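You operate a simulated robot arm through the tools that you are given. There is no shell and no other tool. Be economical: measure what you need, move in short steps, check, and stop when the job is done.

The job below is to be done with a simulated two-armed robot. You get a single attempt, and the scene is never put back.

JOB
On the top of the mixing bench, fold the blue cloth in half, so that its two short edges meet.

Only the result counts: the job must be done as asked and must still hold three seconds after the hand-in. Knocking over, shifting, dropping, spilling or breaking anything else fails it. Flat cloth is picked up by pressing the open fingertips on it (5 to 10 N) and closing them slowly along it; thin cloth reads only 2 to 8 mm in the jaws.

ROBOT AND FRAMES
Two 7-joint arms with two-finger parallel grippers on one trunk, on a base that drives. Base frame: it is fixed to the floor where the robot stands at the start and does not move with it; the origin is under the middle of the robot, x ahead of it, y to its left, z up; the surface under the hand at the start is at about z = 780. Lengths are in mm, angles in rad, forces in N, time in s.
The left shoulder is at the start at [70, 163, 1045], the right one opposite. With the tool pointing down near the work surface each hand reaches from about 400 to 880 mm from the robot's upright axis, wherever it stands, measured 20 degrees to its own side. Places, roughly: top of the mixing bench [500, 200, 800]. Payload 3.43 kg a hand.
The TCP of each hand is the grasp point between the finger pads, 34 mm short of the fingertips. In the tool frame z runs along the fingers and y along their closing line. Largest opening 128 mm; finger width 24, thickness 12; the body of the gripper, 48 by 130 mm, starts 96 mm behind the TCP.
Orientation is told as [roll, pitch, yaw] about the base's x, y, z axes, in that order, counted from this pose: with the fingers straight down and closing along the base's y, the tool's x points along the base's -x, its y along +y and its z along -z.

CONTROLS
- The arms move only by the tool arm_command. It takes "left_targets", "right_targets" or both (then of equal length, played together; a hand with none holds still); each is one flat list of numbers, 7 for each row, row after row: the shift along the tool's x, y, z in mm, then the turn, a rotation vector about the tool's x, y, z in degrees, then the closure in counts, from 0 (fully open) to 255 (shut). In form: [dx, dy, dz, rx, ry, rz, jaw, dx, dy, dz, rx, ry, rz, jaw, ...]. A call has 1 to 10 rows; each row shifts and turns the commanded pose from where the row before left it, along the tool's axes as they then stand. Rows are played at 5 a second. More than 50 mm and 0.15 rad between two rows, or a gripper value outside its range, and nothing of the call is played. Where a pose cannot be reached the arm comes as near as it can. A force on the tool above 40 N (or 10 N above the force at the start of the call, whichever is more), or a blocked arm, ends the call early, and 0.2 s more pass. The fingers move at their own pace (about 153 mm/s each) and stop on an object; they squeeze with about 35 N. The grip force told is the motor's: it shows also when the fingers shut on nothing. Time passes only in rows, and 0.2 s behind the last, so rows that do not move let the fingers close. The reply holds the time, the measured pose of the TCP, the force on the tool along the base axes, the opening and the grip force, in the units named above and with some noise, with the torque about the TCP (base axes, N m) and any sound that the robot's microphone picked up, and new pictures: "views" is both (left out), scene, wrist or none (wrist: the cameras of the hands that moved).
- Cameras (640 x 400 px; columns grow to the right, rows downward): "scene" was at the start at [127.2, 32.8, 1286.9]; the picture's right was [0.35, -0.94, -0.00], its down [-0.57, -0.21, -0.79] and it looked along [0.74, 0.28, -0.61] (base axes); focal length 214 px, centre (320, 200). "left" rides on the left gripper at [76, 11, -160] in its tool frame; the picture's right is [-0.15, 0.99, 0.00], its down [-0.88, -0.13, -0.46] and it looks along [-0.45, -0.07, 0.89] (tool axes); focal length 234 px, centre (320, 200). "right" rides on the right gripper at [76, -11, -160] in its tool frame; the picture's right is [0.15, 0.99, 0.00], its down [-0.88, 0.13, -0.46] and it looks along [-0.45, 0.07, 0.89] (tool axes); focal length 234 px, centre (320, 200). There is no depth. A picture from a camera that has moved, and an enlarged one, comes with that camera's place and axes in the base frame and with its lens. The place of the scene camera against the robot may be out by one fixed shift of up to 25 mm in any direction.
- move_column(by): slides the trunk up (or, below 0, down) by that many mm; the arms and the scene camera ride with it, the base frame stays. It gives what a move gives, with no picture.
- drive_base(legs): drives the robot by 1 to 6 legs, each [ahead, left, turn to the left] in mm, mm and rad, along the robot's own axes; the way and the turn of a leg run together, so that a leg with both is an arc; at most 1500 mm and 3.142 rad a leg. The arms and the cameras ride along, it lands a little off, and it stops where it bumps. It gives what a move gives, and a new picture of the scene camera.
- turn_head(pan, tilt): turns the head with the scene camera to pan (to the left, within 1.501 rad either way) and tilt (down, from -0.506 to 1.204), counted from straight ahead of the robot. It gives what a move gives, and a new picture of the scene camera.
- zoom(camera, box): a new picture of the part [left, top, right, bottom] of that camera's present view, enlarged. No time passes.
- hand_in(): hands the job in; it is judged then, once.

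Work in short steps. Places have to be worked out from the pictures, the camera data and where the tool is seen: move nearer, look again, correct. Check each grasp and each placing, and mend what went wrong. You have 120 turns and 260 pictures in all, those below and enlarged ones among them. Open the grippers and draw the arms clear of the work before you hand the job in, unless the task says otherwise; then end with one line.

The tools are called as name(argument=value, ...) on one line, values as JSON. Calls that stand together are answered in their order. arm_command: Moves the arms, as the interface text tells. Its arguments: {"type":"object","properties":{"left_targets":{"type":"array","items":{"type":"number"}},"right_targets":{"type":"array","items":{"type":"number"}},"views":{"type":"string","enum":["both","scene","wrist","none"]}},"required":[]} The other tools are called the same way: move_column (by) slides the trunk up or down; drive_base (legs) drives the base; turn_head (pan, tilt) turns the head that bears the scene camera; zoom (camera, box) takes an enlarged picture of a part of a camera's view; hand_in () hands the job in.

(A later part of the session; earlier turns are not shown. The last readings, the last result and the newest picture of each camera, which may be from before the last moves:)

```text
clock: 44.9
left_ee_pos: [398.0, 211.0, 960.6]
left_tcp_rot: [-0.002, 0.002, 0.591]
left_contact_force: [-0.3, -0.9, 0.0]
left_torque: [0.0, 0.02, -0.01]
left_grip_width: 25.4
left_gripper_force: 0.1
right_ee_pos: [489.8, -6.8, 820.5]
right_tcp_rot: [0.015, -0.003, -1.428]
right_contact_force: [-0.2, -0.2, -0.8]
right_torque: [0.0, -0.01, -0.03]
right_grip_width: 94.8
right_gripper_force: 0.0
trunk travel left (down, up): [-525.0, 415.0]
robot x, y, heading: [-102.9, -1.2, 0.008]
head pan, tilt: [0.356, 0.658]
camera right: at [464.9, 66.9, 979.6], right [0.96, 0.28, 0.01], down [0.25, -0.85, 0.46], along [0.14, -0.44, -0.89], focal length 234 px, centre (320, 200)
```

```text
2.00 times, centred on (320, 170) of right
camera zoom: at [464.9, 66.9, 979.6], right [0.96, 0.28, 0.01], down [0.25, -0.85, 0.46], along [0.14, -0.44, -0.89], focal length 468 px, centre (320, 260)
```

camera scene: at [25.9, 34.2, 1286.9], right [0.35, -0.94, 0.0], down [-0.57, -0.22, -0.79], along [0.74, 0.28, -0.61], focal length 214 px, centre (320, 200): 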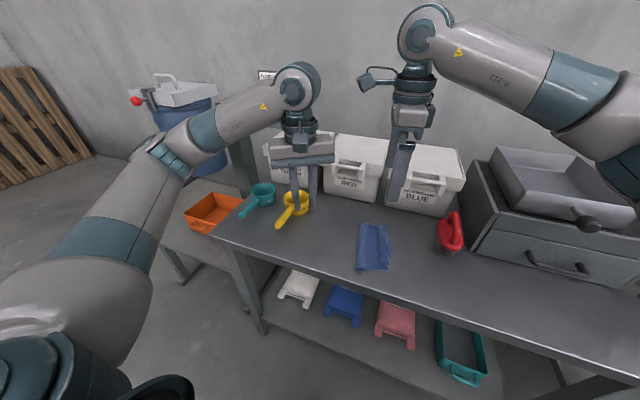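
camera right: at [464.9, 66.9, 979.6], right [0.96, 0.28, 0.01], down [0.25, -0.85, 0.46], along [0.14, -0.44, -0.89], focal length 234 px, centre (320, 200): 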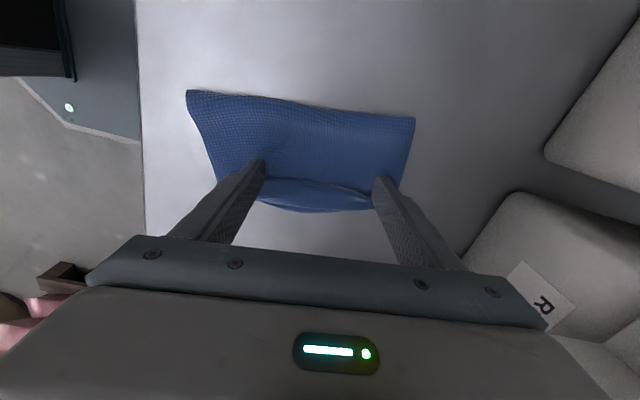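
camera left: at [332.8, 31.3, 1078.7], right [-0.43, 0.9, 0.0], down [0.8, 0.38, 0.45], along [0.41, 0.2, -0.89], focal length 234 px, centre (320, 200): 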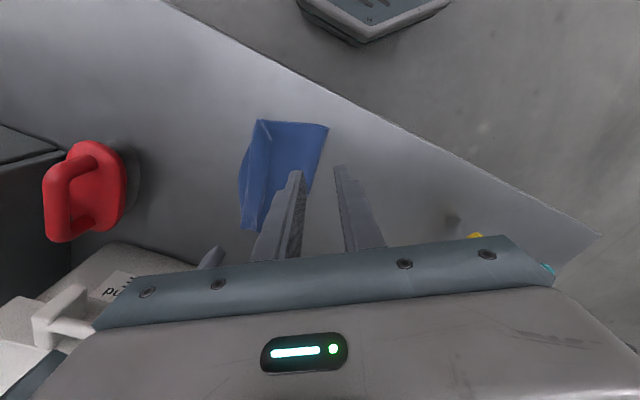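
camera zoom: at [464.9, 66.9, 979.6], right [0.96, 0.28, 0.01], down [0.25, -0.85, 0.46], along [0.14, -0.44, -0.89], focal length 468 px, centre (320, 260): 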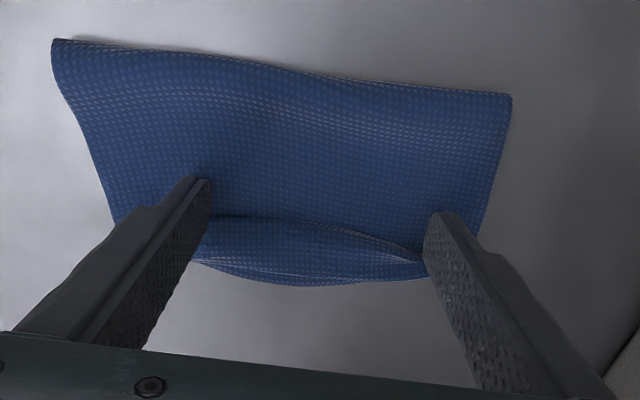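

The fingers now engage the flap ends, since its free edge is bowing. I'll continue the sweep.

arm_command(right_targets=[-6, 0, 0, 0, 0, 0, 66, -6, 0, 0, 0, 0, 0, 66, -6, 0, 0, 0, 0, 0, 66, 0, 0, 0, 0, 0, 0, 66], views="wrist")

zoom(camera="right", box=[160, 70, 480, 270])

zoom(camera="scene", box=[310, 200, 430, 290])

```text
clock: 45.9
left_ee_pos: [398.9, 213.2, 961.1]
left_tcp_rot: [0.001, 0.004, 0.59]
left_contact_force: [0.6, -0.3, 0.1]
left_torque: [0.01, -0.02, 0.02]
left_grip_width: 25.0
left_gripper_force: 0.1
right_ee_pos: [493.2, -25.6, 818.3]
right_tcp_rot: [0.015, -0.003, -1.431]
right_contact_force: [0.0, 0.0, 0.5]
right_torque: [-0.01, 0.02, 0.01]
right_grip_width: 94.7
right_gripper_force: 0.1
trunk travel left (down, up): [-525.0, 415.0]
robot x, y, heading: [-99.0, 0.3, 0.006]
head pan, tilt: [0.356, 0.658]
camera right: at [468.4, 47.6, 977.9], right [0.96, 0.28, 0.01], down [0.25, -0.85, 0.46], along [0.14, -0.44, -0.89], focal length 234 px, centre (320, 200)
```

right: 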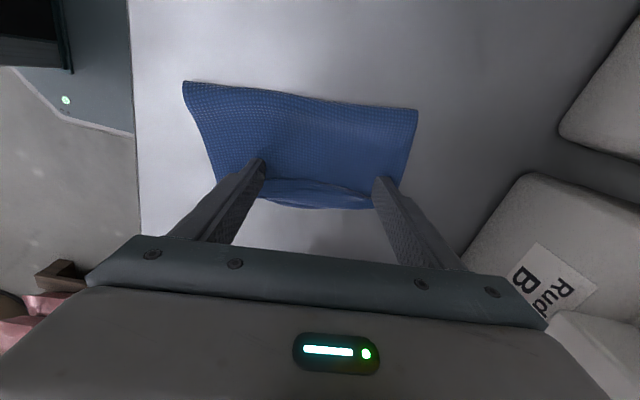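

```text
2.00 times, centred on (320, 170) of right
camera zoom: at [468.4, 47.6, 977.9], right [0.96, 0.28, 0.01], down [0.25, -0.85, 0.46], along [0.14, -0.44, -0.89], focal length 468 px, centre (320, 260)
```

zoom: 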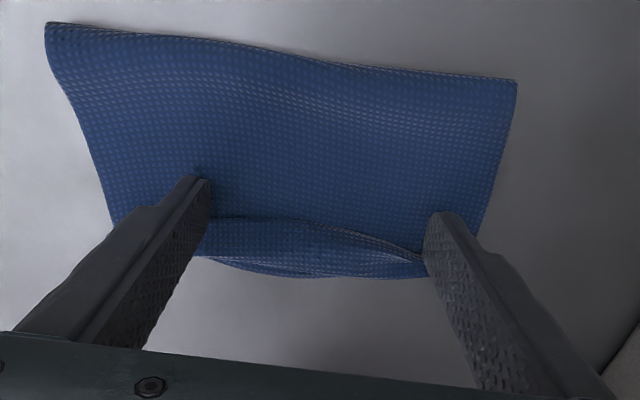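

```text
4.44 times, centred on (370, 245) of scene
camera zoom: at [25.8, 34.6, 1286.9], right [0.35, -0.94, 0.0], down [-0.57, -0.22, -0.79], along [0.74, 0.28, -0.61], focal length 953 px, centre (98, 0)
```

zoom: 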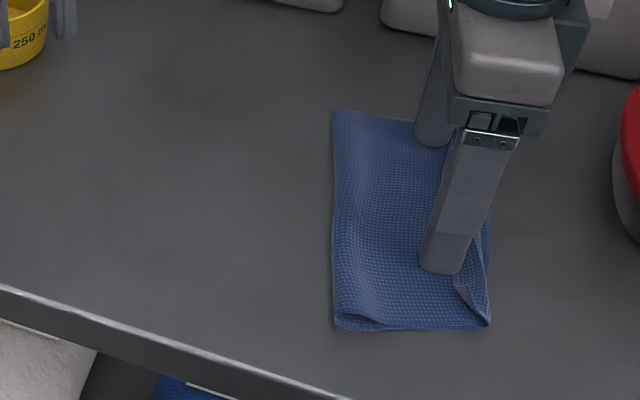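

The flap acts as a strut and the cloth slides instead of flipping. A better way is to press a closed gripper just inside the flap and then open it: one finger holds the body toward the fold while the other pushes the flap over. I'll raise and turn the right hand back for this.

arm_command(right_targets=[3, 0, -30, 0, 0, 0, 120, 0, 0, -50, 0, 0, 0, 180, 0, 0, -40, 0, 0, -8.2, 255, 0, 0, 0, 0, 0, -8.3, 255, 0, 0, 0, 0, 0, -8.3, 255, 0, 0, 0, 0, 0, -8.3, 255, 0, 0, 0, 0, 0, -8.3, 255, 0, 0, 0, 0, 0, -8.3, 255, 0, 0, 0, 0, 0, -8.3, 255, 0, 0, 0, 0, 0, -8.3, 255], views="wrist")

zoom(camera="scene", box=[310, 200, 430, 290])

```text
clock: 48.1
left_ee_pos: [398.8, 211.6, 959.6]
left_tcp_rot: [0.002, 0.002, 0.591]
left_contact_force: [0.1, 0.4, 0.2]
left_torque: [-0.04, 0.02, 0.03]
left_grip_width: 25.2
left_gripper_force: 0.0
right_ee_pos: [489.0, -22.9, 939.2]
right_tcp_rot: [0.004, -0.015, -0.269]
right_contact_force: [0.9, 0.4, -0.2]
right_torque: [0.01, -0.02, -0.03]
right_grip_width: 0.0
right_gripper_force: 33.7
trunk travel left (down, up): [-525.0, 415.0]
robot x, y, heading: [-101.4, 3.1, 0.006]
head pan, tilt: [0.356, 0.658]
camera right: at [410.7, -13.9, 1098.5], right [0.12, 0.99, 0.0], down [0.88, -0.11, 0.47], along [0.47, -0.06, -0.88], focal length 234 px, centre (320, 200)
```

right: 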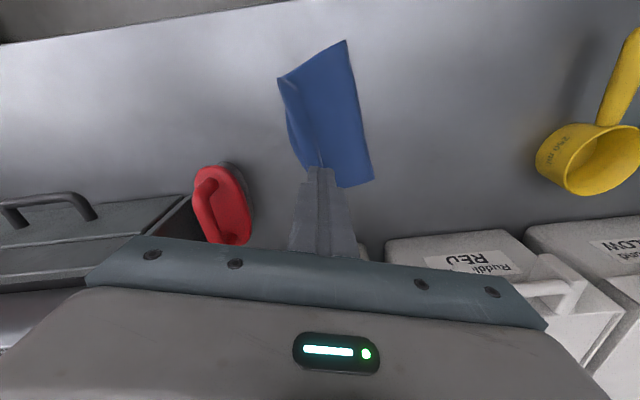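

```text
4.44 times, centred on (370, 245) of scene
camera zoom: at [25.8, 34.3, 1286.9], right [0.35, -0.94, 0.0], down [-0.57, -0.22, -0.79], along [0.74, 0.28, -0.61], focal length 953 px, centre (98, 0)
```

zoom: 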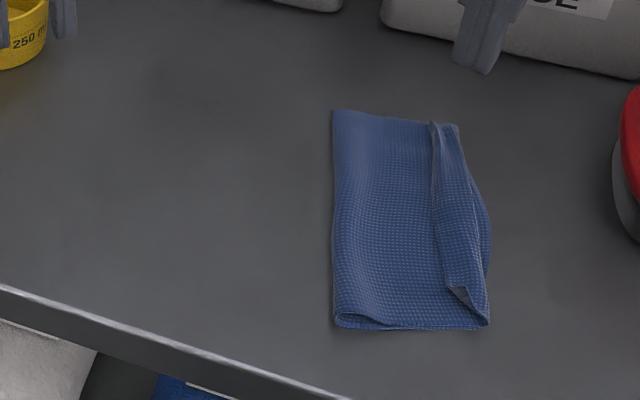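

The flap is still as before. I'll zoom to locate it for the spread move.

zoom(camera="right", box=[240, 30, 400, 200])

```text
2.35 times, centred on (320, 115) of right
camera zoom: at [410.7, -13.9, 1098.5], right [0.12, 0.99, 0.0], down [0.88, -0.11, 0.47], along [0.47, -0.06, -0.88], focal length 551 px, centre (320, 400)
```

zoom: 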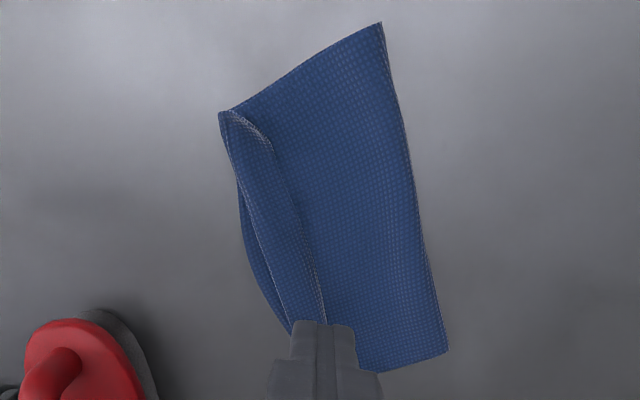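

The flap's free edge runs (428,-41) → (464,-32) → (516,-24), with the fold at y≈20–46. I'll align the right hand (closing perpendicular to the flap) over (467,-11), about 20 mm inside the free edge.

arm_command(right_targets=[0, 0, 0, 0, 0, -8.1, 255, 0, 0, 0, 0, 0, -8.1, 255, 0, 0, 0, 0, 0, -8.1, 255, 6.6, 5.1, 33, 0, 0, 0, 255, 6.6, 5.1, 33, 0, 0, 0, 255, 6.6, 5.1, 33, 0, 0, 0, 255, 0, 0, 0, 0, 0, 0, 255], views="wrist")

zoom(camera="right", box=[200, 30, 440, 180])

```text
clock: 49.7
left_ee_pos: [397.0, 210.5, 960.7]
left_tcp_rot: [0.0, 0.002, 0.592]
left_contact_force: [0.4, -0.1, -0.5]
left_torque: [0.01, 0.0, 0.02]
left_grip_width: 25.2
left_gripper_force: 0.1
right_ee_pos: [467.2, -9.8, 838.8]
right_tcp_rot: [0.0, -0.017, 0.15]
right_contact_force: [0.4, -0.3, 0.4]
right_torque: [-0.04, -0.01, 0.0]
right_grip_width: 0.0
right_gripper_force: 32.9
trunk travel left (down, up): [-525.0, 415.0]
robot x, y, heading: [-101.2, -2.2, 0.009]
head pan, tilt: [0.356, 0.658]
camera right: at [391.1, -32.0, 997.2], right [-0.29, 0.96, 0.0], down [0.84, 0.26, 0.47], along [0.45, 0.14, -0.88], focal length 234 px, centre (320, 200)
```

right: 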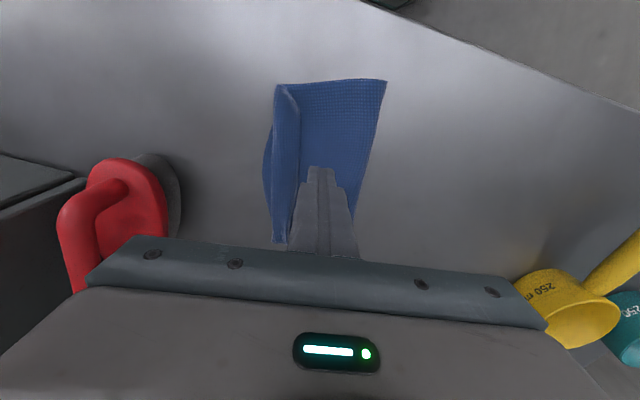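

```text
2.67 times, centred on (320, 105) of right
camera zoom: at [391.1, -32.0, 997.2], right [-0.29, 0.96, 0.0], down [0.84, 0.26, 0.47], along [0.45, 0.14, -0.88], focal length 624 px, centre (320, 453)
```

zoom: 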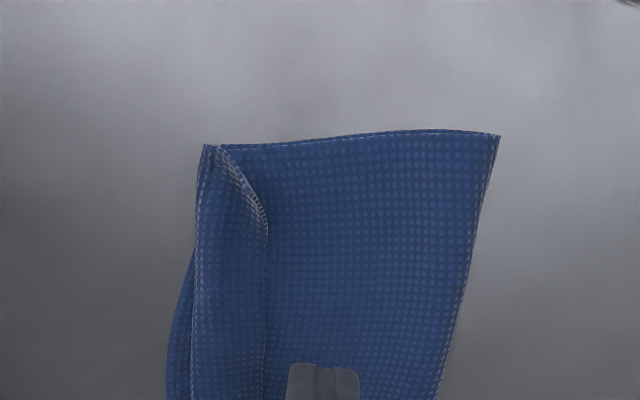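

It's well aligned, with the closed tips between the fold and the flap. I'll lower to contact.

arm_command(right_targets=[0, 0, 10, 0, 0, 0, 255, 0, 0, 7, 0, 0, 0, 255, 0, 0, 2, 0, 0, 0, 255, 0, 0, 2, 0, 0, 0, 255, 0, 0, 0, 0, 0, 0, 255], views="none")

```text
clock: 50.9
left_ee_pos: [397.1, 211.2, 960.0]
left_tcp_rot: [0.0, 0.003, 0.592]
left_contact_force: [-0.9, 0.1, 0.1]
left_torque: [-0.01, 0.0, 0.01]
left_grip_width: 24.9
left_gripper_force: 0.0
right_ee_pos: [470.2, -9.6, 819.2]
right_tcp_rot: [-0.001, -0.016, 0.15]
right_contact_force: [0.0, 0.6, -0.4]
right_torque: [-0.03, -0.01, -0.01]
right_grip_width: 0.0
right_gripper_force: 32.8
trunk travel left (down, up): [-525.0, 415.0]
robot x, y, heading: [-106.7, 2.0, 0.003]
head pan, tilt: [0.356, 0.658]
```

Nothing yet at 819. I'll go down 2.5 mm more.

arm_command(right_targets=[0, 0, 1.5, 0, 0, 0, 255, 0, 0, 1.0, 0, 0, 0, 255, 0, 0, 0, 0, 0, 0, 255], views="none")

```text
clock: 51.7
left_ee_pos: [398.1, 211.6, 960.2]
left_tcp_rot: [-0.001, 0.001, 0.592]
left_contact_force: [0.1, 0.6, -0.4]
left_torque: [0.01, -0.01, -0.02]
left_grip_width: 25.2
left_gripper_force: 0.0
right_ee_pos: [469.5, -10.0, 816.8]
right_tcp_rot: [-0.002, -0.017, 0.152]
right_contact_force: [-0.1, 0.5, 2.5]
right_torque: [-0.03, 0.0, -0.01]
right_grip_width: 0.2
right_gripper_force: 33.2
trunk travel left (down, up): [-525.0, 415.0]
robot x, y, heading: [-102.3, -1.6, 0.005]
head pan, tilt: [0.356, 0.658]
```

Contact is 2.5 N, so I'll press 1 mm more. Then I spread, shifting the hand as it opens so the +y finger stays put and the other pushes the flap over.

arm_command(right_targets=[0, 0, 0.9, 0, 0, 0, 255, 0, -4, 0, 0, 0, 0, 239, 0, -4, 0, 0, 0, 0, 223, 0, -4, 0, 0, 0, 0, 207, 0, -4, 0, 0, 0, 0, 191, 0, 0, 0, 0, 0, 0, 191], views="wrist")

zoom(camera="right", box=[200, 50, 440, 200])

zoom(camera="scene", box=[310, 200, 430, 290])

```text
clock: 53.1
left_ee_pos: [397.9, 211.6, 959.5]
left_tcp_rot: [0.0, 0.001, 0.591]
left_contact_force: [-0.2, -0.9, 0.1]
left_torque: [0.0, -0.02, 0.0]
left_grip_width: 25.3
left_gripper_force: 0.1
right_ee_pos: [473.0, -27.2, 816.2]
right_tcp_rot: [0.0, -0.015, 0.151]
right_contact_force: [-0.5, 1.0, 4.6]
right_torque: [0.05, 0.06, -0.01]
right_grip_width: 30.5
right_gripper_force: 0.0
trunk travel left (down, up): [-525.0, 415.0]
robot x, y, heading: [-102.5, 0.8, 0.004]
head pan, tilt: [0.356, 0.658]
camera right: at [396.6, -49.2, 974.6], right [-0.29, 0.96, 0.0], down [0.84, 0.26, 0.47], along [0.45, 0.14, -0.88], focal length 234 px, centre (320, 200)
```

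right: 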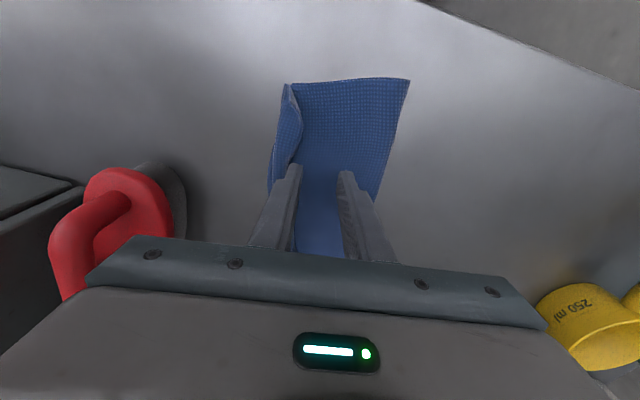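

```text
2.67 times, centred on (320, 125) of right
camera zoom: at [396.6, -49.2, 974.6], right [-0.29, 0.96, 0.0], down [0.84, 0.26, 0.47], along [0.45, 0.14, -0.88], focal length 624 px, centre (320, 400)
```

zoom: 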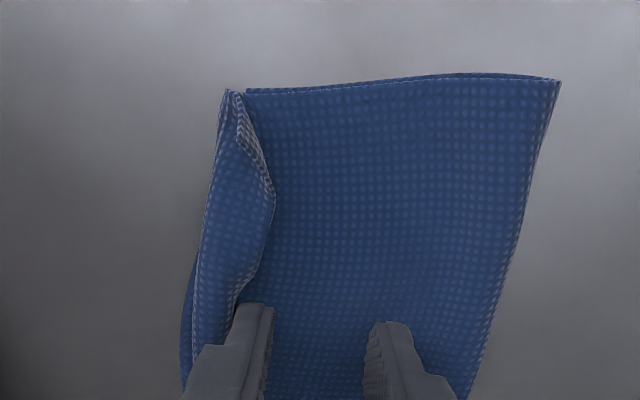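

```text
4.44 times, centred on (370, 245) of scene
camera zoom: at [25.3, 34.5, 1287.0], right [0.35, -0.94, 0.0], down [-0.57, -0.22, -0.79], along [0.74, 0.28, -0.61], focal length 953 px, centre (98, 0)
```

zoom: 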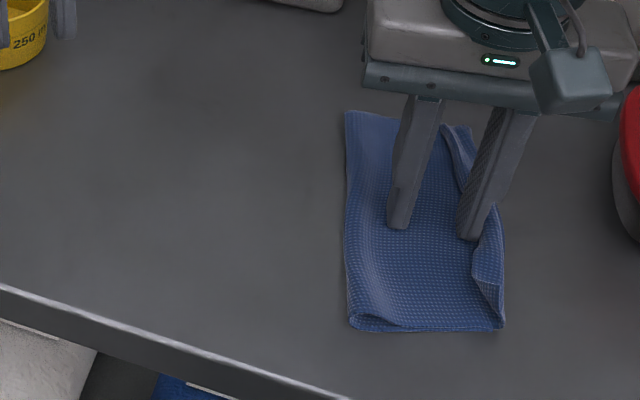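

It works: the middle of the flap is being pushed over. I'll continue spreading.

arm_command(right_targets=[0, -4, 0, 0, 0, 0, 175, 0, -4, 0, 0, 0, 0, 159, 0, -4, 0, 0, 0, 0, 143, 0, 0, 0, 0, 0, 0, 143], views="wrist")

zoom(camera="right", box=[200, 50, 440, 200])

zoom(camera="scene", box=[310, 200, 430, 290])

```text
clock: 54.1
left_ee_pos: [396.8, 212.5, 961.2]
left_tcp_rot: [-0.001, 0.001, 0.589]
left_contact_force: [0.4, -0.7, 0.0]
left_torque: [0.02, 0.01, -0.02]
left_grip_width: 25.2
left_gripper_force: 0.1
right_ee_pos: [473.3, -38.2, 814.6]
right_tcp_rot: [-0.002, -0.017, 0.153]
right_contact_force: [0.8, 1.7, 6.4]
right_torque: [-0.05, 0.04, -0.04]
right_grip_width: 54.1
right_gripper_force: 0.0
trunk travel left (down, up): [-525.0, 415.0]
robot x, y, heading: [-102.5, -3.9, 0.005]
head pan, tilt: [0.356, 0.658]
camera right: at [398.0, -60.3, 974.7], right [-0.29, 0.96, 0.0], down [0.84, 0.26, 0.47], along [0.45, 0.14, -0.88], focal length 234 px, centre (320, 200)
```

right: 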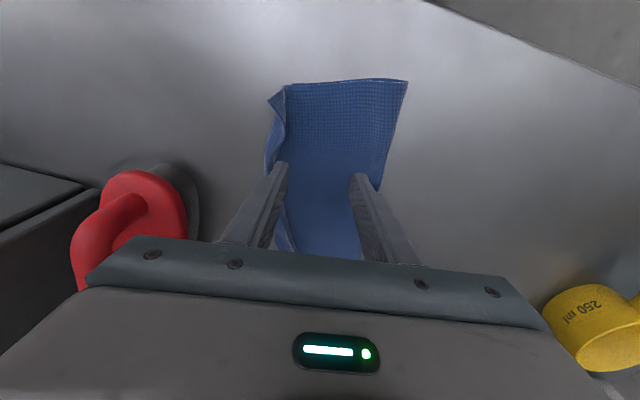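

```text
2.67 times, centred on (320, 125) of right
camera zoom: at [398.0, -60.3, 974.7], right [-0.29, 0.96, 0.0], down [0.84, 0.26, 0.47], along [0.45, 0.14, -0.88], focal length 624 px, centre (320, 400)
```

zoom: 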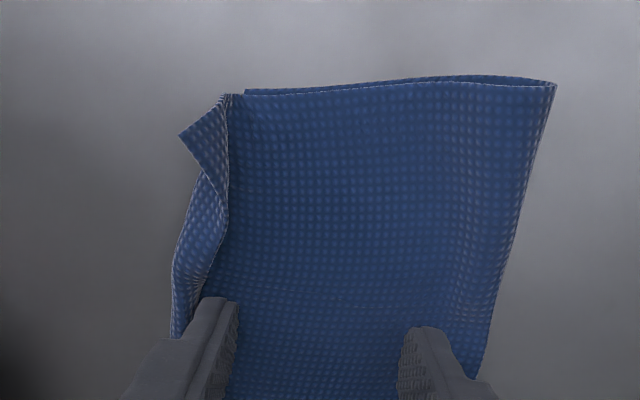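

```text
4.44 times, centred on (370, 245) of scene
camera zoom: at [25.2, 34.6, 1287.0], right [0.35, -0.94, 0.0], down [-0.57, -0.22, -0.79], along [0.74, 0.28, -0.61], focal length 953 px, centre (98, 0)
```

zoom: 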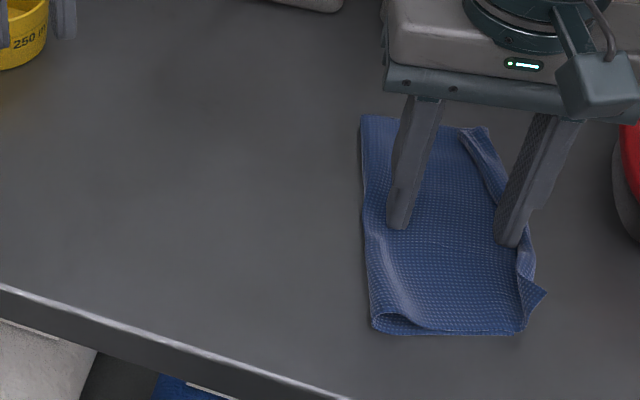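

The near corner has flipped out. I'll do two more steps to carry the middle over.

arm_command(right_targets=[0, -4, 0, 0, 0, 0, 127, 0, -4, 0, 0, 0, 0, 111, 0, 0, 0, 0, 0, 0, 111], views="wrist")

zoom(camera="scene", box=[310, 200, 430, 290])

```text
clock: 54.9
left_ee_pos: [397.0, 213.0, 961.5]
left_tcp_rot: [0.0, 0.001, 0.59]
left_contact_force: [-0.4, 0.3, 0.6]
left_torque: [-0.04, 0.01, 0.0]
left_grip_width: 25.1
left_gripper_force: 0.1
right_ee_pos: [474.9, -44.4, 816.1]
right_tcp_rot: [-0.002, -0.017, 0.152]
right_contact_force: [0.2, 1.7, 10.2]
right_torque: [0.05, 0.06, -0.04]
right_grip_width: 69.9
right_gripper_force: 0.1
trunk travel left (down, up): [-525.0, 415.0]
robot x, y, heading: [-102.6, -0.0, 0.012]
head pan, tilt: [0.356, 0.658]
camera right: at [399.1, -67.4, 974.7], right [-0.29, 0.96, 0.0], down [0.84, 0.26, 0.47], along [0.45, 0.14, -0.88], focal length 234 px, centre (320, 200)
```

right: 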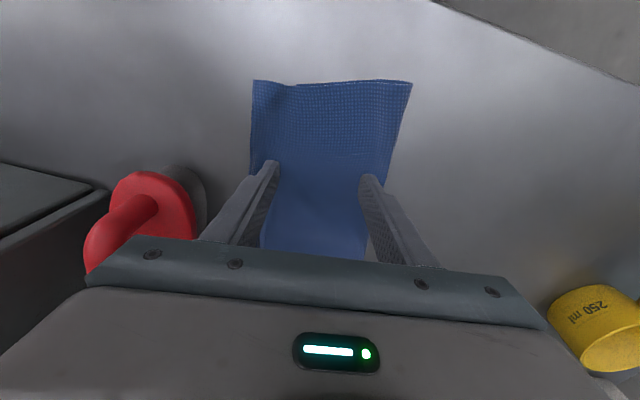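

```text
4.44 times, centred on (370, 245) of scene
camera zoom: at [24.9, 34.6, 1287.1], right [0.35, -0.94, 0.0], down [-0.57, -0.22, -0.79], along [0.74, 0.28, -0.61], focal length 953 px, centre (98, 0)
```

zoom: 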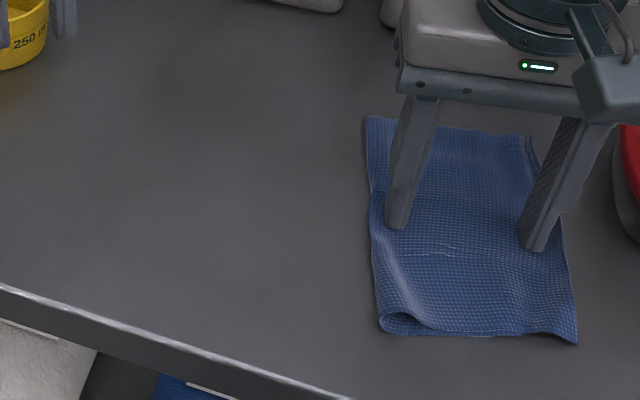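

The flap is fully flipped out. I'll lift up to look at the overhang.

arm_command(right_targets=[0, 0, -10, 0, 0, 0, 111, 0, 0, -40, 0, 0, 0, 140, 0, 0, -45, 0, 0, 0, 180, 0, 0, -45, 0, 0, 0, 200, 0, 0, 0, 0, 0, 0, 200], views="wrist")

zoom(camera="right", box=[220, 60, 420, 185])

zoom(camera="scene", box=[320, 200, 440, 290])

```text
clock: 56.1
left_ee_pos: [399.0, 212.2, 960.1]
left_tcp_rot: [0.003, 0.001, 0.59]
left_contact_force: [-0.1, -0.2, 0.0]
left_torque: [0.02, -0.01, 0.0]
left_grip_width: 25.2
left_gripper_force: 0.1
right_ee_pos: [475.6, -46.7, 957.8]
right_tcp_rot: [0.0, -0.013, 0.151]
right_contact_force: [0.1, 0.3, 0.0]
right_torque: [0.0, 0.03, -0.01]
right_grip_width: 27.6
right_gripper_force: 0.1
trunk travel left (down, up): [-525.0, 415.0]
robot x, y, heading: [-102.8, 2.2, 0.003]
head pan, tilt: [0.356, 0.658]
camera right: at [399.2, -70.3, 1116.6], right [-0.29, 0.96, 0.0], down [0.84, 0.26, 0.47], along [0.45, 0.14, -0.88], focal length 234 px, centre (320, 200)
```

right: 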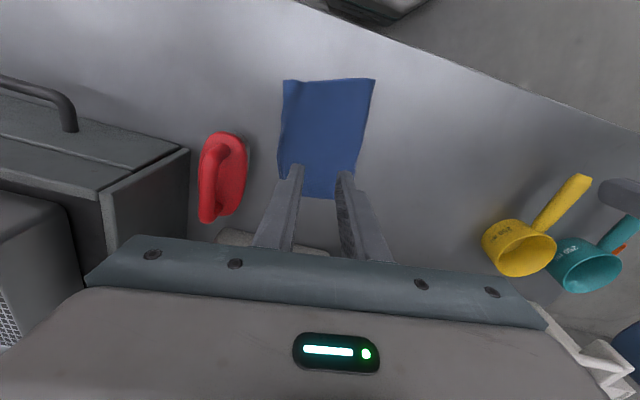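

```text
3.20 times, centred on (320, 122) of right
camera zoom: at [399.2, -70.3, 1116.6], right [-0.29, 0.96, 0.0], down [0.84, 0.26, 0.47], along [0.45, 0.14, -0.88], focal length 749 px, centre (320, 448)
```

zoom: 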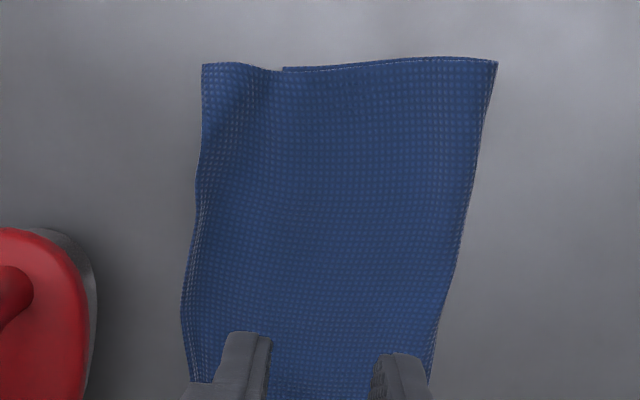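

```text
4.44 times, centred on (380, 245) of scene
camera zoom: at [26.3, 34.1, 1286.9], right [0.35, -0.94, 0.0], down [-0.57, -0.22, -0.79], along [0.74, 0.28, -0.61], focal length 953 px, centre (53, 0)
```

zoom: 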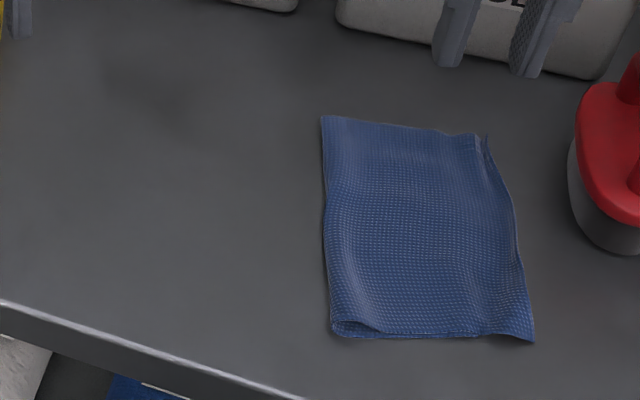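

The top layer now overhangs the bottom at the near end by about 30 mm: top corner (418,-113), bottom corner (411,-82). I'll shift the right camera to see the far end too.

arm_command(right_targets=[-15, 33, 0, 0, 0, 0, 200, -15, 33, 0, 0, 0, 0, 200, 0, 0, 0, 0, 0, 0, 200], views="none")

zoom(camera="right", box=[140, 60, 340, 185])

```text
clock: 56.9
left_ee_pos: [398.3, 210.3, 960.4]
left_tcp_rot: [0.002, 0.002, 0.59]
left_contact_force: [-0.2, -0.5, 0.3]
left_torque: [0.04, 0.02, -0.01]
left_grip_width: 25.0
left_gripper_force: 0.0
right_ee_pos: [492.3, 23.5, 957.5]
right_tcp_rot: [0.001, -0.017, 0.151]
right_contact_force: [0.1, 0.1, -0.3]
right_torque: [0.03, 0.02, -0.04]
right_grip_width: 27.5
right_gripper_force: 0.1
trunk travel left (down, up): [-525.0, 415.0]
robot x, y, heading: [-101.3, 1.8, 0.002]
head pan, tilt: [0.356, 0.658]
```

```text
3.20 times, centred on (240, 122) of right
camera zoom: at [416.8, 0.9, 1114.9], right [-0.29, 0.96, 0.0], down [0.84, 0.26, 0.47], along [0.45, 0.14, -0.88], focal length 749 px, centre (576, 448)
```

zoom: 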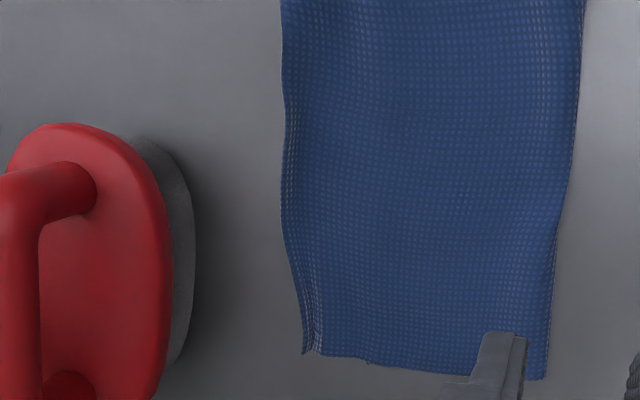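

The overhang is uniform at about 30 mm (bottom edge (411,-82)–(570,-55), top edge (418,-113)–(573,-84)). I'll pull the top edge back +y corner by corner. First I park the right hand, high and to the right, while the left starts turning.

arm_command(right_targets=[15, -40.4, -15.3, 0, 0, 0, 200, 15, -40.4, -15.3, 0, 0, 0, 200, 15, -40.4, -15.3, 0, 0, 0, 200, 15, -40.4, -15.3, 0, 0, 0, 200, 15, -40.4, -15.3, 0, 0, 0, 200, 15, -40.4, -15.3, 0, 0, 0, 200, 0, 0, 0, 0, 0, 0, 200, 0, 0, 0, 0, 0, 0, 200], left_targets=[0, 0, 0, 0, 0, 7.7, 195, 0, 0, 0, 0, 0, 7.7, 195, 0, 0, 0, 0, 0, 7.7, 195, 0, 0, 0, 0, 0, 7.7, 195, 0, 0, 0, 0, 0, 7.7, 195, 0, 0, 0, 0, 0, 7.7, 195, 0, 0, 0, 0, 0, 7.7, 195, 0, 0, 0, 0, 0, 0, 195], views="scene")

```text
clock: 58.7
left_ee_pos: [397.1, 210.2, 960.2]
left_tcp_rot: [0.0, 0.002, -0.352]
left_contact_force: [0.2, -0.3, -0.4]
left_torque: [0.01, 0.0, -0.02]
left_grip_width: 29.9
left_gripper_force: 0.2
right_ee_pos: [439.7, -229.1, 1047.3]
right_tcp_rot: [0.001, -0.016, 0.153]
right_contact_force: [0.2, 0.6, -0.2]
right_torque: [0.0, -0.03, -0.01]
right_grip_width: 27.6
right_gripper_force: 0.0
trunk travel left (down, up): [-525.0, 415.0]
robot x, y, heading: [-98.1, 1.9, 0.009]
head pan, tilt: [0.356, 0.658]
camera scene: at [25.3, 33.7, 1287.0], right [0.35, -0.94, 0.0], down [-0.57, -0.22, -0.79], along [0.74, 0.28, -0.61], focal length 214 px, centre (320, 200)
```

scene: 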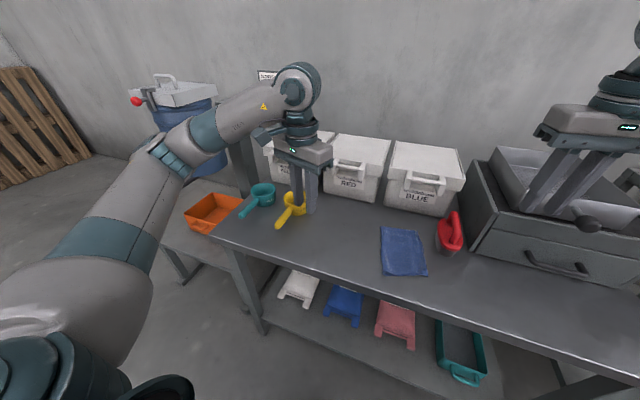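

Both moves are done. I'll move the left hand over the near top corner while the right hand draws further away.

arm_command(left_targets=[-17.5, -35.9, 12.5, 0, 0, 0, 195, -17.5, -35.9, 12.5, 0, 0, 0, 195, -17.5, -35.9, 12.5, 0, 0, 0, 195, -17.5, -35.9, 12.5, 0, 0, 0, 195, -17.5, -35.9, 12.5, 0, 0, 0, 195, -17.5, -35.9, 12.5, 0, 0, 0, 195, -17.5, -35.9, 12.5, 0, 0, 0, 195, -17.5, -35.9, 12.5, 0, 0, 0, 195, 0, 0, 0, 0, 0, 0, 195], right_targets=[1.9, -12.4, -4, 0, 0, 0, 200, 1.9, -12.4, -4, 0, 0, 0, 200, 1.9, -12.4, -4, 0, 0, 0, 200, 1.9, -12.4, -4, 0, 0, 0, 200, 1.9, -12.4, 0, 0, 0, 0, 200, 1.9, -12.4, 0, 0, 0, 0, 200, 1.9, -12.4, 0, 0, 0, 0, 200, 1.9, -12.4, 0, 0, 0, 0, 200, 0, 0, 0, 0, 0, 0, 200], views="wrist")

zoom(camera="left", box=[220, 60, 460, 210])

```text
clock: 60.7
left_ee_pos: [431.8, -107.0, 862.0]
left_tcp_rot: [-0.002, 0.001, -0.348]
left_contact_force: [-0.1, 0.0, -0.7]
left_torque: [-0.03, -0.01, 0.02]
left_grip_width: 30.3
left_gripper_force: 0.0
right_ee_pos: [438.6, -329.8, 1065.6]
right_tcp_rot: [-0.002, -0.016, 0.152]
right_contact_force: [0.5, -0.5, 1.3]
right_torque: [-0.04, 0.01, -0.03]
right_grip_width: 27.5
right_gripper_force: 0.0
trunk travel left (down, up): [-525.0, 415.0]
robot x, y, heading: [-101.8, -1.8, 0.01]
head pan, tilt: [0.356, 0.658]
camera right: at [362.9, -352.0, 1222.5], right [-0.3, 0.96, 0.0], down [0.84, 0.26, 0.47], along [0.45, 0.13, -0.88], focal length 234 px, centre (320, 200)
camera left: at [365.2, -71.5, 1020.9], right [0.48, 0.88, 0.0], down [0.78, -0.42, 0.46], along [0.4, -0.22, -0.89], focal length 234 px, centre (320, 200)
```

right: 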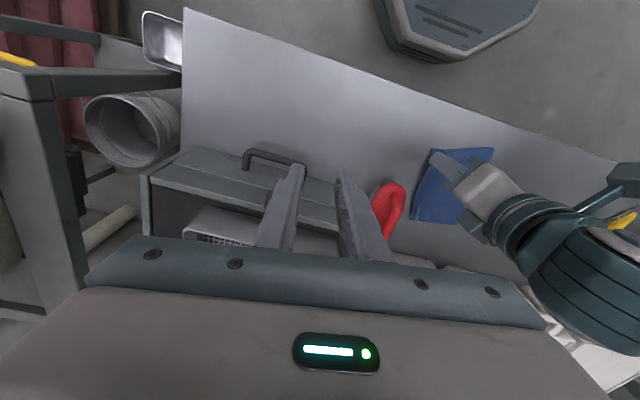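
left: 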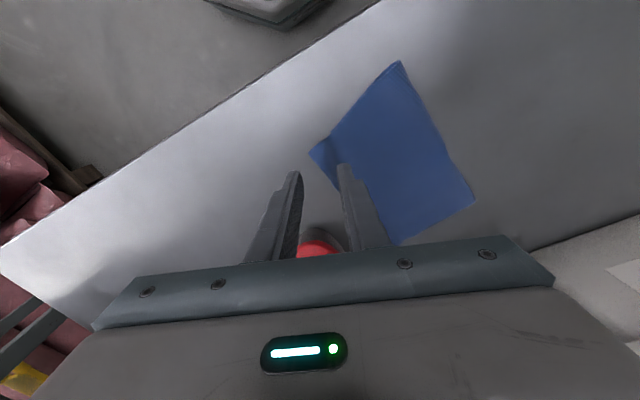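

```text
2.67 times, centred on (340, 135) of left
camera zoom: at [365.2, -71.5, 1020.9], right [0.48, 0.88, 0.0], down [0.78, -0.42, 0.46], along [0.4, -0.22, -0.89], focal length 624 px, centre (267, 373)
```

zoom: 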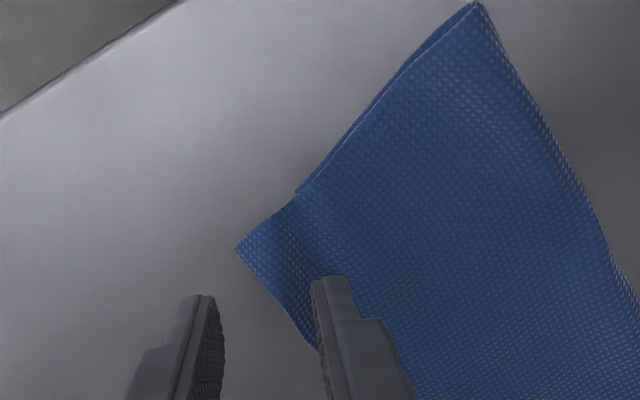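

The near top corner is at (418,-115) and the bottom near corner at (410,-84). I'll nudge toward the corner and lower the left hand.

arm_command(left_targets=[3.4, -2, 14, 0, 0, 0, 195, 0, 0, 14, 0, 0, 0, 195, 0, 0, 12, 0, 0, 0, 195, 0, 0, 3, 0, 0, 0, 195, 0, 0, 0, 0, 0, 0, 195], views="wrist")

zoom(camera="left", box=[220, 80, 460, 230])

```text
clock: 61.9
left_ee_pos: [426.7, -110.6, 819.0]
left_tcp_rot: [-0.002, 0.002, -0.351]
left_contact_force: [1.0, 0.0, -0.7]
left_torque: [-0.03, 0.0, 0.02]
left_grip_width: 30.1
left_gripper_force: 0.1
right_ee_pos: [439.1, -331.8, 1063.8]
right_tcp_rot: [-0.001, -0.015, 0.154]
right_contact_force: [0.0, -0.5, -0.1]
right_torque: [-0.02, -0.02, 0.02]
right_grip_width: 27.4
right_gripper_force: 0.2
trunk travel left (down, up): [-525.0, 415.0]
robot x, y, heading: [-101.3, 3.2, 0.008]
head pan, tilt: [0.356, 0.658]
camera left: at [361.1, -73.6, 978.3], right [0.48, 0.88, 0.0], down [0.78, -0.42, 0.45], along [0.4, -0.22, -0.89], focal length 234 px, centre (320, 200)
```

left: 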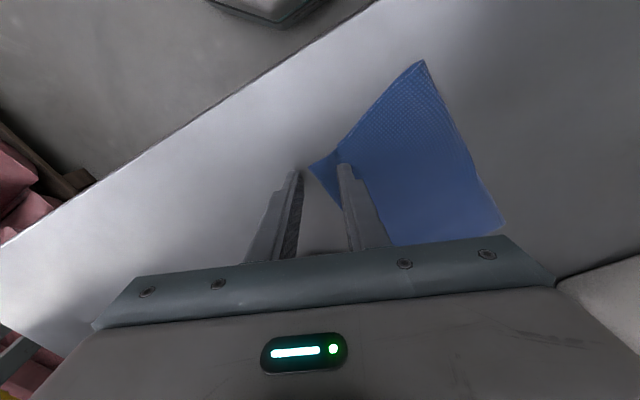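

```text
2.67 times, centred on (340, 155) of left
camera zoom: at [361.1, -73.6, 978.3], right [0.48, 0.88, 0.0], down [0.78, -0.42, 0.45], along [0.4, -0.22, -0.89], focal length 624 px, centre (267, 320)
```

zoom: 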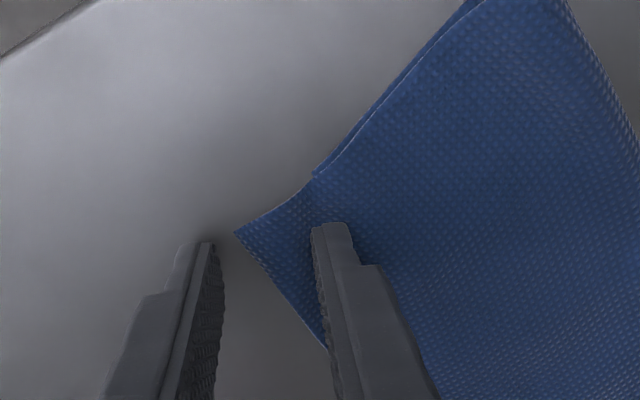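

The inner finger barely covers the edge. I'll shift 6 mm inward and go to contact.

arm_command(left_targets=[1, 6, 0, 0, 0, 0, 195, 0, 0, 2, 0, 0, 0, 195, 0, 0, 1.5, 0, 0, 0, 195, 0, 0, 0, 0, 0, 0, 195], views="none")

```text
clock: 62.9
left_ee_pos: [426.5, -102.2, 815.3]
left_tcp_rot: [-0.001, 0.0, -0.349]
left_contact_force: [0.3, 0.2, 9.5]
left_torque: [0.19, -0.06, -0.04]
left_grip_width: 29.8
left_gripper_force: 0.0
right_ee_pos: [438.0, -331.5, 1063.7]
right_tcp_rot: [-0.002, -0.014, 0.152]
right_contact_force: [-0.2, 0.4, -0.2]
right_torque: [-0.01, -0.03, 0.01]
right_grip_width: 27.7
right_gripper_force: 0.1
trunk travel left (down, up): [-525.0, 415.0]
robot x, y, heading: [-100.1, 2.6, 0.003]
head pan, tilt: [0.356, 0.658]
```

At 9.5 N I close slowly.

arm_command(left_targets=[0, 0, 0, 0, 0, 0, 205, 0, 0, 0, 0, 0, 0, 215, 0, 0, 0, 0, 0, 0, 225, 0, 0, 0, 0, 0, 0, 235, 0, 0, 0, 0, 0, 0, 245, 0, 0, 0, 0, 0, 0, 255, 0, 0, 0, 0, 0, 0, 255, 0, 0, -10, 0, 0, 0, 255, 0, 0, -8, 0, 0, 0, 255, 0, 0, 0, 0, 0, 0, 255], views="wrist")

zoom(camera="left", box=[220, 80, 460, 230])

zoom(camera="scene", box=[330, 200, 450, 290])

```text
clock: 65.1
left_ee_pos: [427.9, -101.5, 832.3]
left_tcp_rot: [-0.001, 0.004, -0.351]
left_contact_force: [-0.1, -0.2, -0.8]
left_torque: [-0.05, -0.02, 0.01]
left_grip_width: 2.1
left_gripper_force: 35.0
right_ee_pos: [437.8, -331.1, 1063.9]
right_tcp_rot: [0.0, -0.015, 0.151]
right_contact_force: [-0.4, 0.7, 0.4]
right_torque: [-0.01, 0.0, 0.02]
right_grip_width: 27.5
right_gripper_force: 0.0
trunk travel left (down, up): [-525.0, 415.0]
robot x, y, heading: [-102.8, 1.1, 0.006]
head pan, tilt: [0.356, 0.658]
camera left: at [361.8, -64.7, 991.6], right [0.48, 0.88, 0.0], down [0.78, -0.42, 0.45], along [0.4, -0.22, -0.89], focal length 234 px, centre (320, 200)
```

left: 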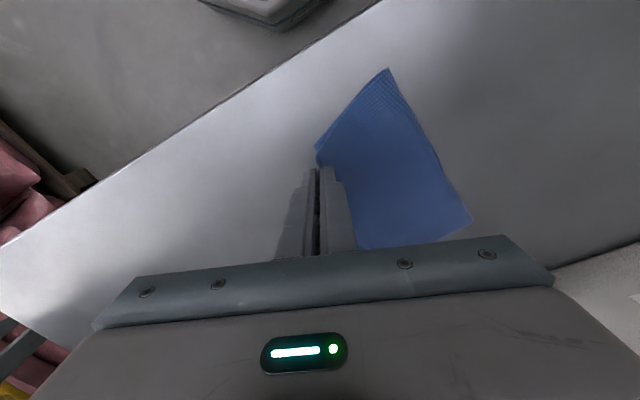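

```text
2.67 times, centred on (340, 155) of left
camera zoom: at [361.8, -64.7, 991.6], right [0.48, 0.88, 0.0], down [0.78, -0.42, 0.45], along [0.4, -0.22, -0.89], focal length 624 px, centre (267, 320)
```

zoom: 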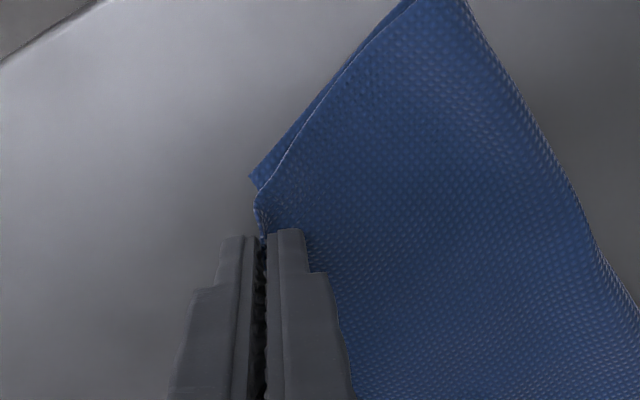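

```text
4.44 times, centred on (390, 245) of scene
camera zoom: at [26.0, 34.0, 1286.9], right [0.35, -0.94, 0.0], down [-0.57, -0.22, -0.79], along [0.74, 0.28, -0.61], focal length 953 px, centre (9, 0)
```

zoom: 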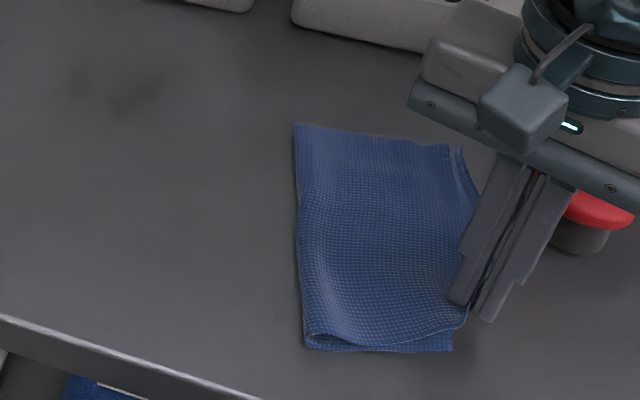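

Only the top layer is gripped, and the bottom corner is visible at about (405,-95). I'll shift the top corner +y 20 and -x 8, then lower it without releasing.

arm_command(left_targets=[4.8, 5.3, -3, 0, 0, 0, 255, 4.8, 5.3, 0, 0, 0, 0, 255, 4.8, 5.3, 0, 0, 0, 0, 255, 0, 0, 9, 0, 0, 0, 255, 0, 0, 6, 0, 0, 0, 255, 0, 0, 0, 0, 0, 0, 255], views="wrist")

zoom(camera="left", box=[220, 80, 460, 230])

zoom(camera="scene", box=[330, 200, 450, 290])

```text
clock: 66.5
left_ee_pos: [419.1, -81.5, 821.5]
left_tcp_rot: [-0.001, 0.002, -0.352]
left_contact_force: [-0.3, 0.2, 0.5]
left_torque: [0.02, -0.05, 0.02]
left_grip_width: 2.5
left_gripper_force: 35.0
right_ee_pos: [438.6, -330.9, 1064.4]
right_tcp_rot: [-0.002, -0.016, 0.152]
right_contact_force: [-0.5, -0.3, 0.4]
right_torque: [-0.01, 0.01, -0.02]
right_grip_width: 27.6
right_gripper_force: 0.0
trunk travel left (down, up): [-525.0, 415.0]
robot x, y, heading: [-101.2, 1.8, 0.006]
head pan, tilt: [0.356, 0.658]
camera left: at [352.9, -44.3, 980.4], right [0.48, 0.88, 0.0], down [0.78, -0.42, 0.45], along [0.4, -0.22, -0.89], focal length 234 px, centre (320, 200)
```

left: 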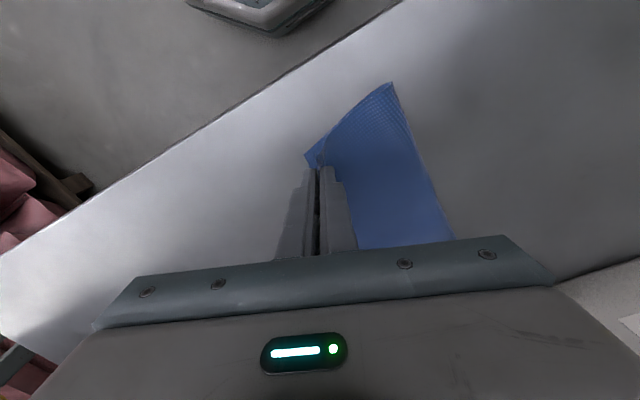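

```text
2.67 times, centred on (340, 155) of left
camera zoom: at [352.9, -44.3, 980.4], right [0.48, 0.88, 0.0], down [0.78, -0.42, 0.45], along [0.4, -0.22, -0.89], focal length 624 px, centre (267, 320)
```

zoom: 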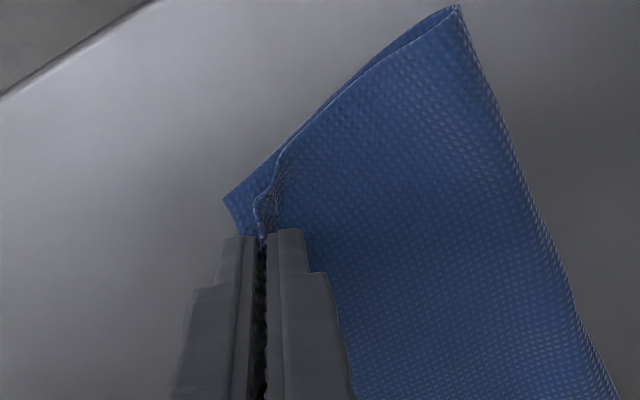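

```text
4.44 times, centred on (390, 245) of scene
camera zoom: at [25.8, 34.1, 1287.0], right [0.35, -0.94, 0.0], down [-0.57, -0.22, -0.79], along [0.74, 0.28, -0.61], focal length 953 px, centre (9, 0)
```

zoom: 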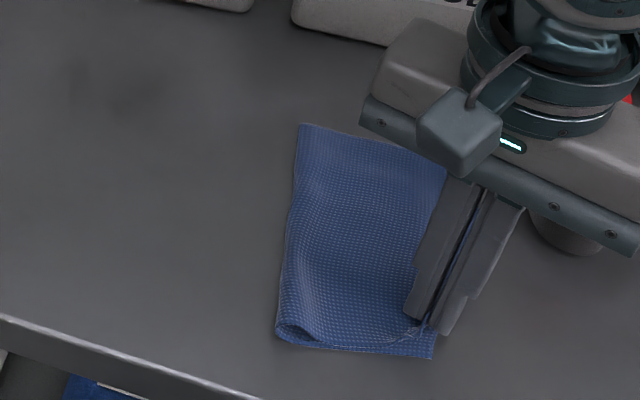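

The bottom corner is now at about (397,-84). I'll shift the grip another (-9,+10), lower it and release.

arm_command(left_targets=[4, 2.1, -5, 0, 0, 0, 255, 4, 2.1, 0, 0, 0, 0, 255, 4, 2.1, 0, 0, 0, 0, 255, 0, 0, 5, 0, 0, 0, 255, 0, 0, 3, 0, 0, 0, 255, 0, 0, 0, 0, 0, 0, 240, 0, 0, 0, 0, 0, 0, 225, 0, 0, 0, 0, 0, 0, 210, 0, 0, 0, 0, 0, 0, 210], views="wrist")

zoom(camera="left", box=[220, 80, 460, 230])

```text
clock: 68.5
left_ee_pos: [409.6, -71.4, 817.7]
left_tcp_rot: [-0.002, 0.001, -0.35]
left_contact_force: [0.5, 0.2, -0.8]
left_torque: [0.0, 0.01, -0.01]
left_grip_width: 22.4
left_gripper_force: 0.1
right_ee_pos: [438.2, -331.6, 1062.8]
right_tcp_rot: [-0.001, -0.016, 0.151]
right_contact_force: [0.2, -0.9, -0.2]
right_torque: [0.01, 0.03, 0.0]
right_grip_width: 27.8
right_gripper_force: 0.1
trunk travel left (down, up): [-525.0, 415.0]
robot x, y, heading: [-102.8, 2.6, 0.008]
head pan, tilt: [0.356, 0.658]
camera left: at [343.2, -34.5, 977.6], right [0.48, 0.88, 0.0], down [0.78, -0.42, 0.45], along [0.4, -0.22, -0.89], focal length 234 px, centre (320, 200)
```

left: 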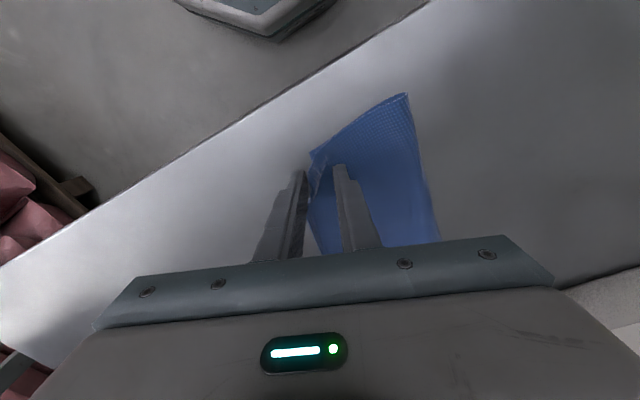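

```text
2.67 times, centred on (340, 155) of left
camera zoom: at [343.2, -34.5, 977.6], right [0.48, 0.88, 0.0], down [0.78, -0.42, 0.45], along [0.4, -0.22, -0.89], focal length 624 px, centre (267, 320)
```

zoom: 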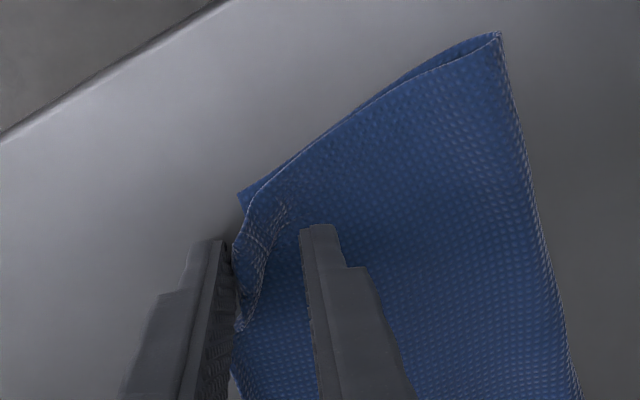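

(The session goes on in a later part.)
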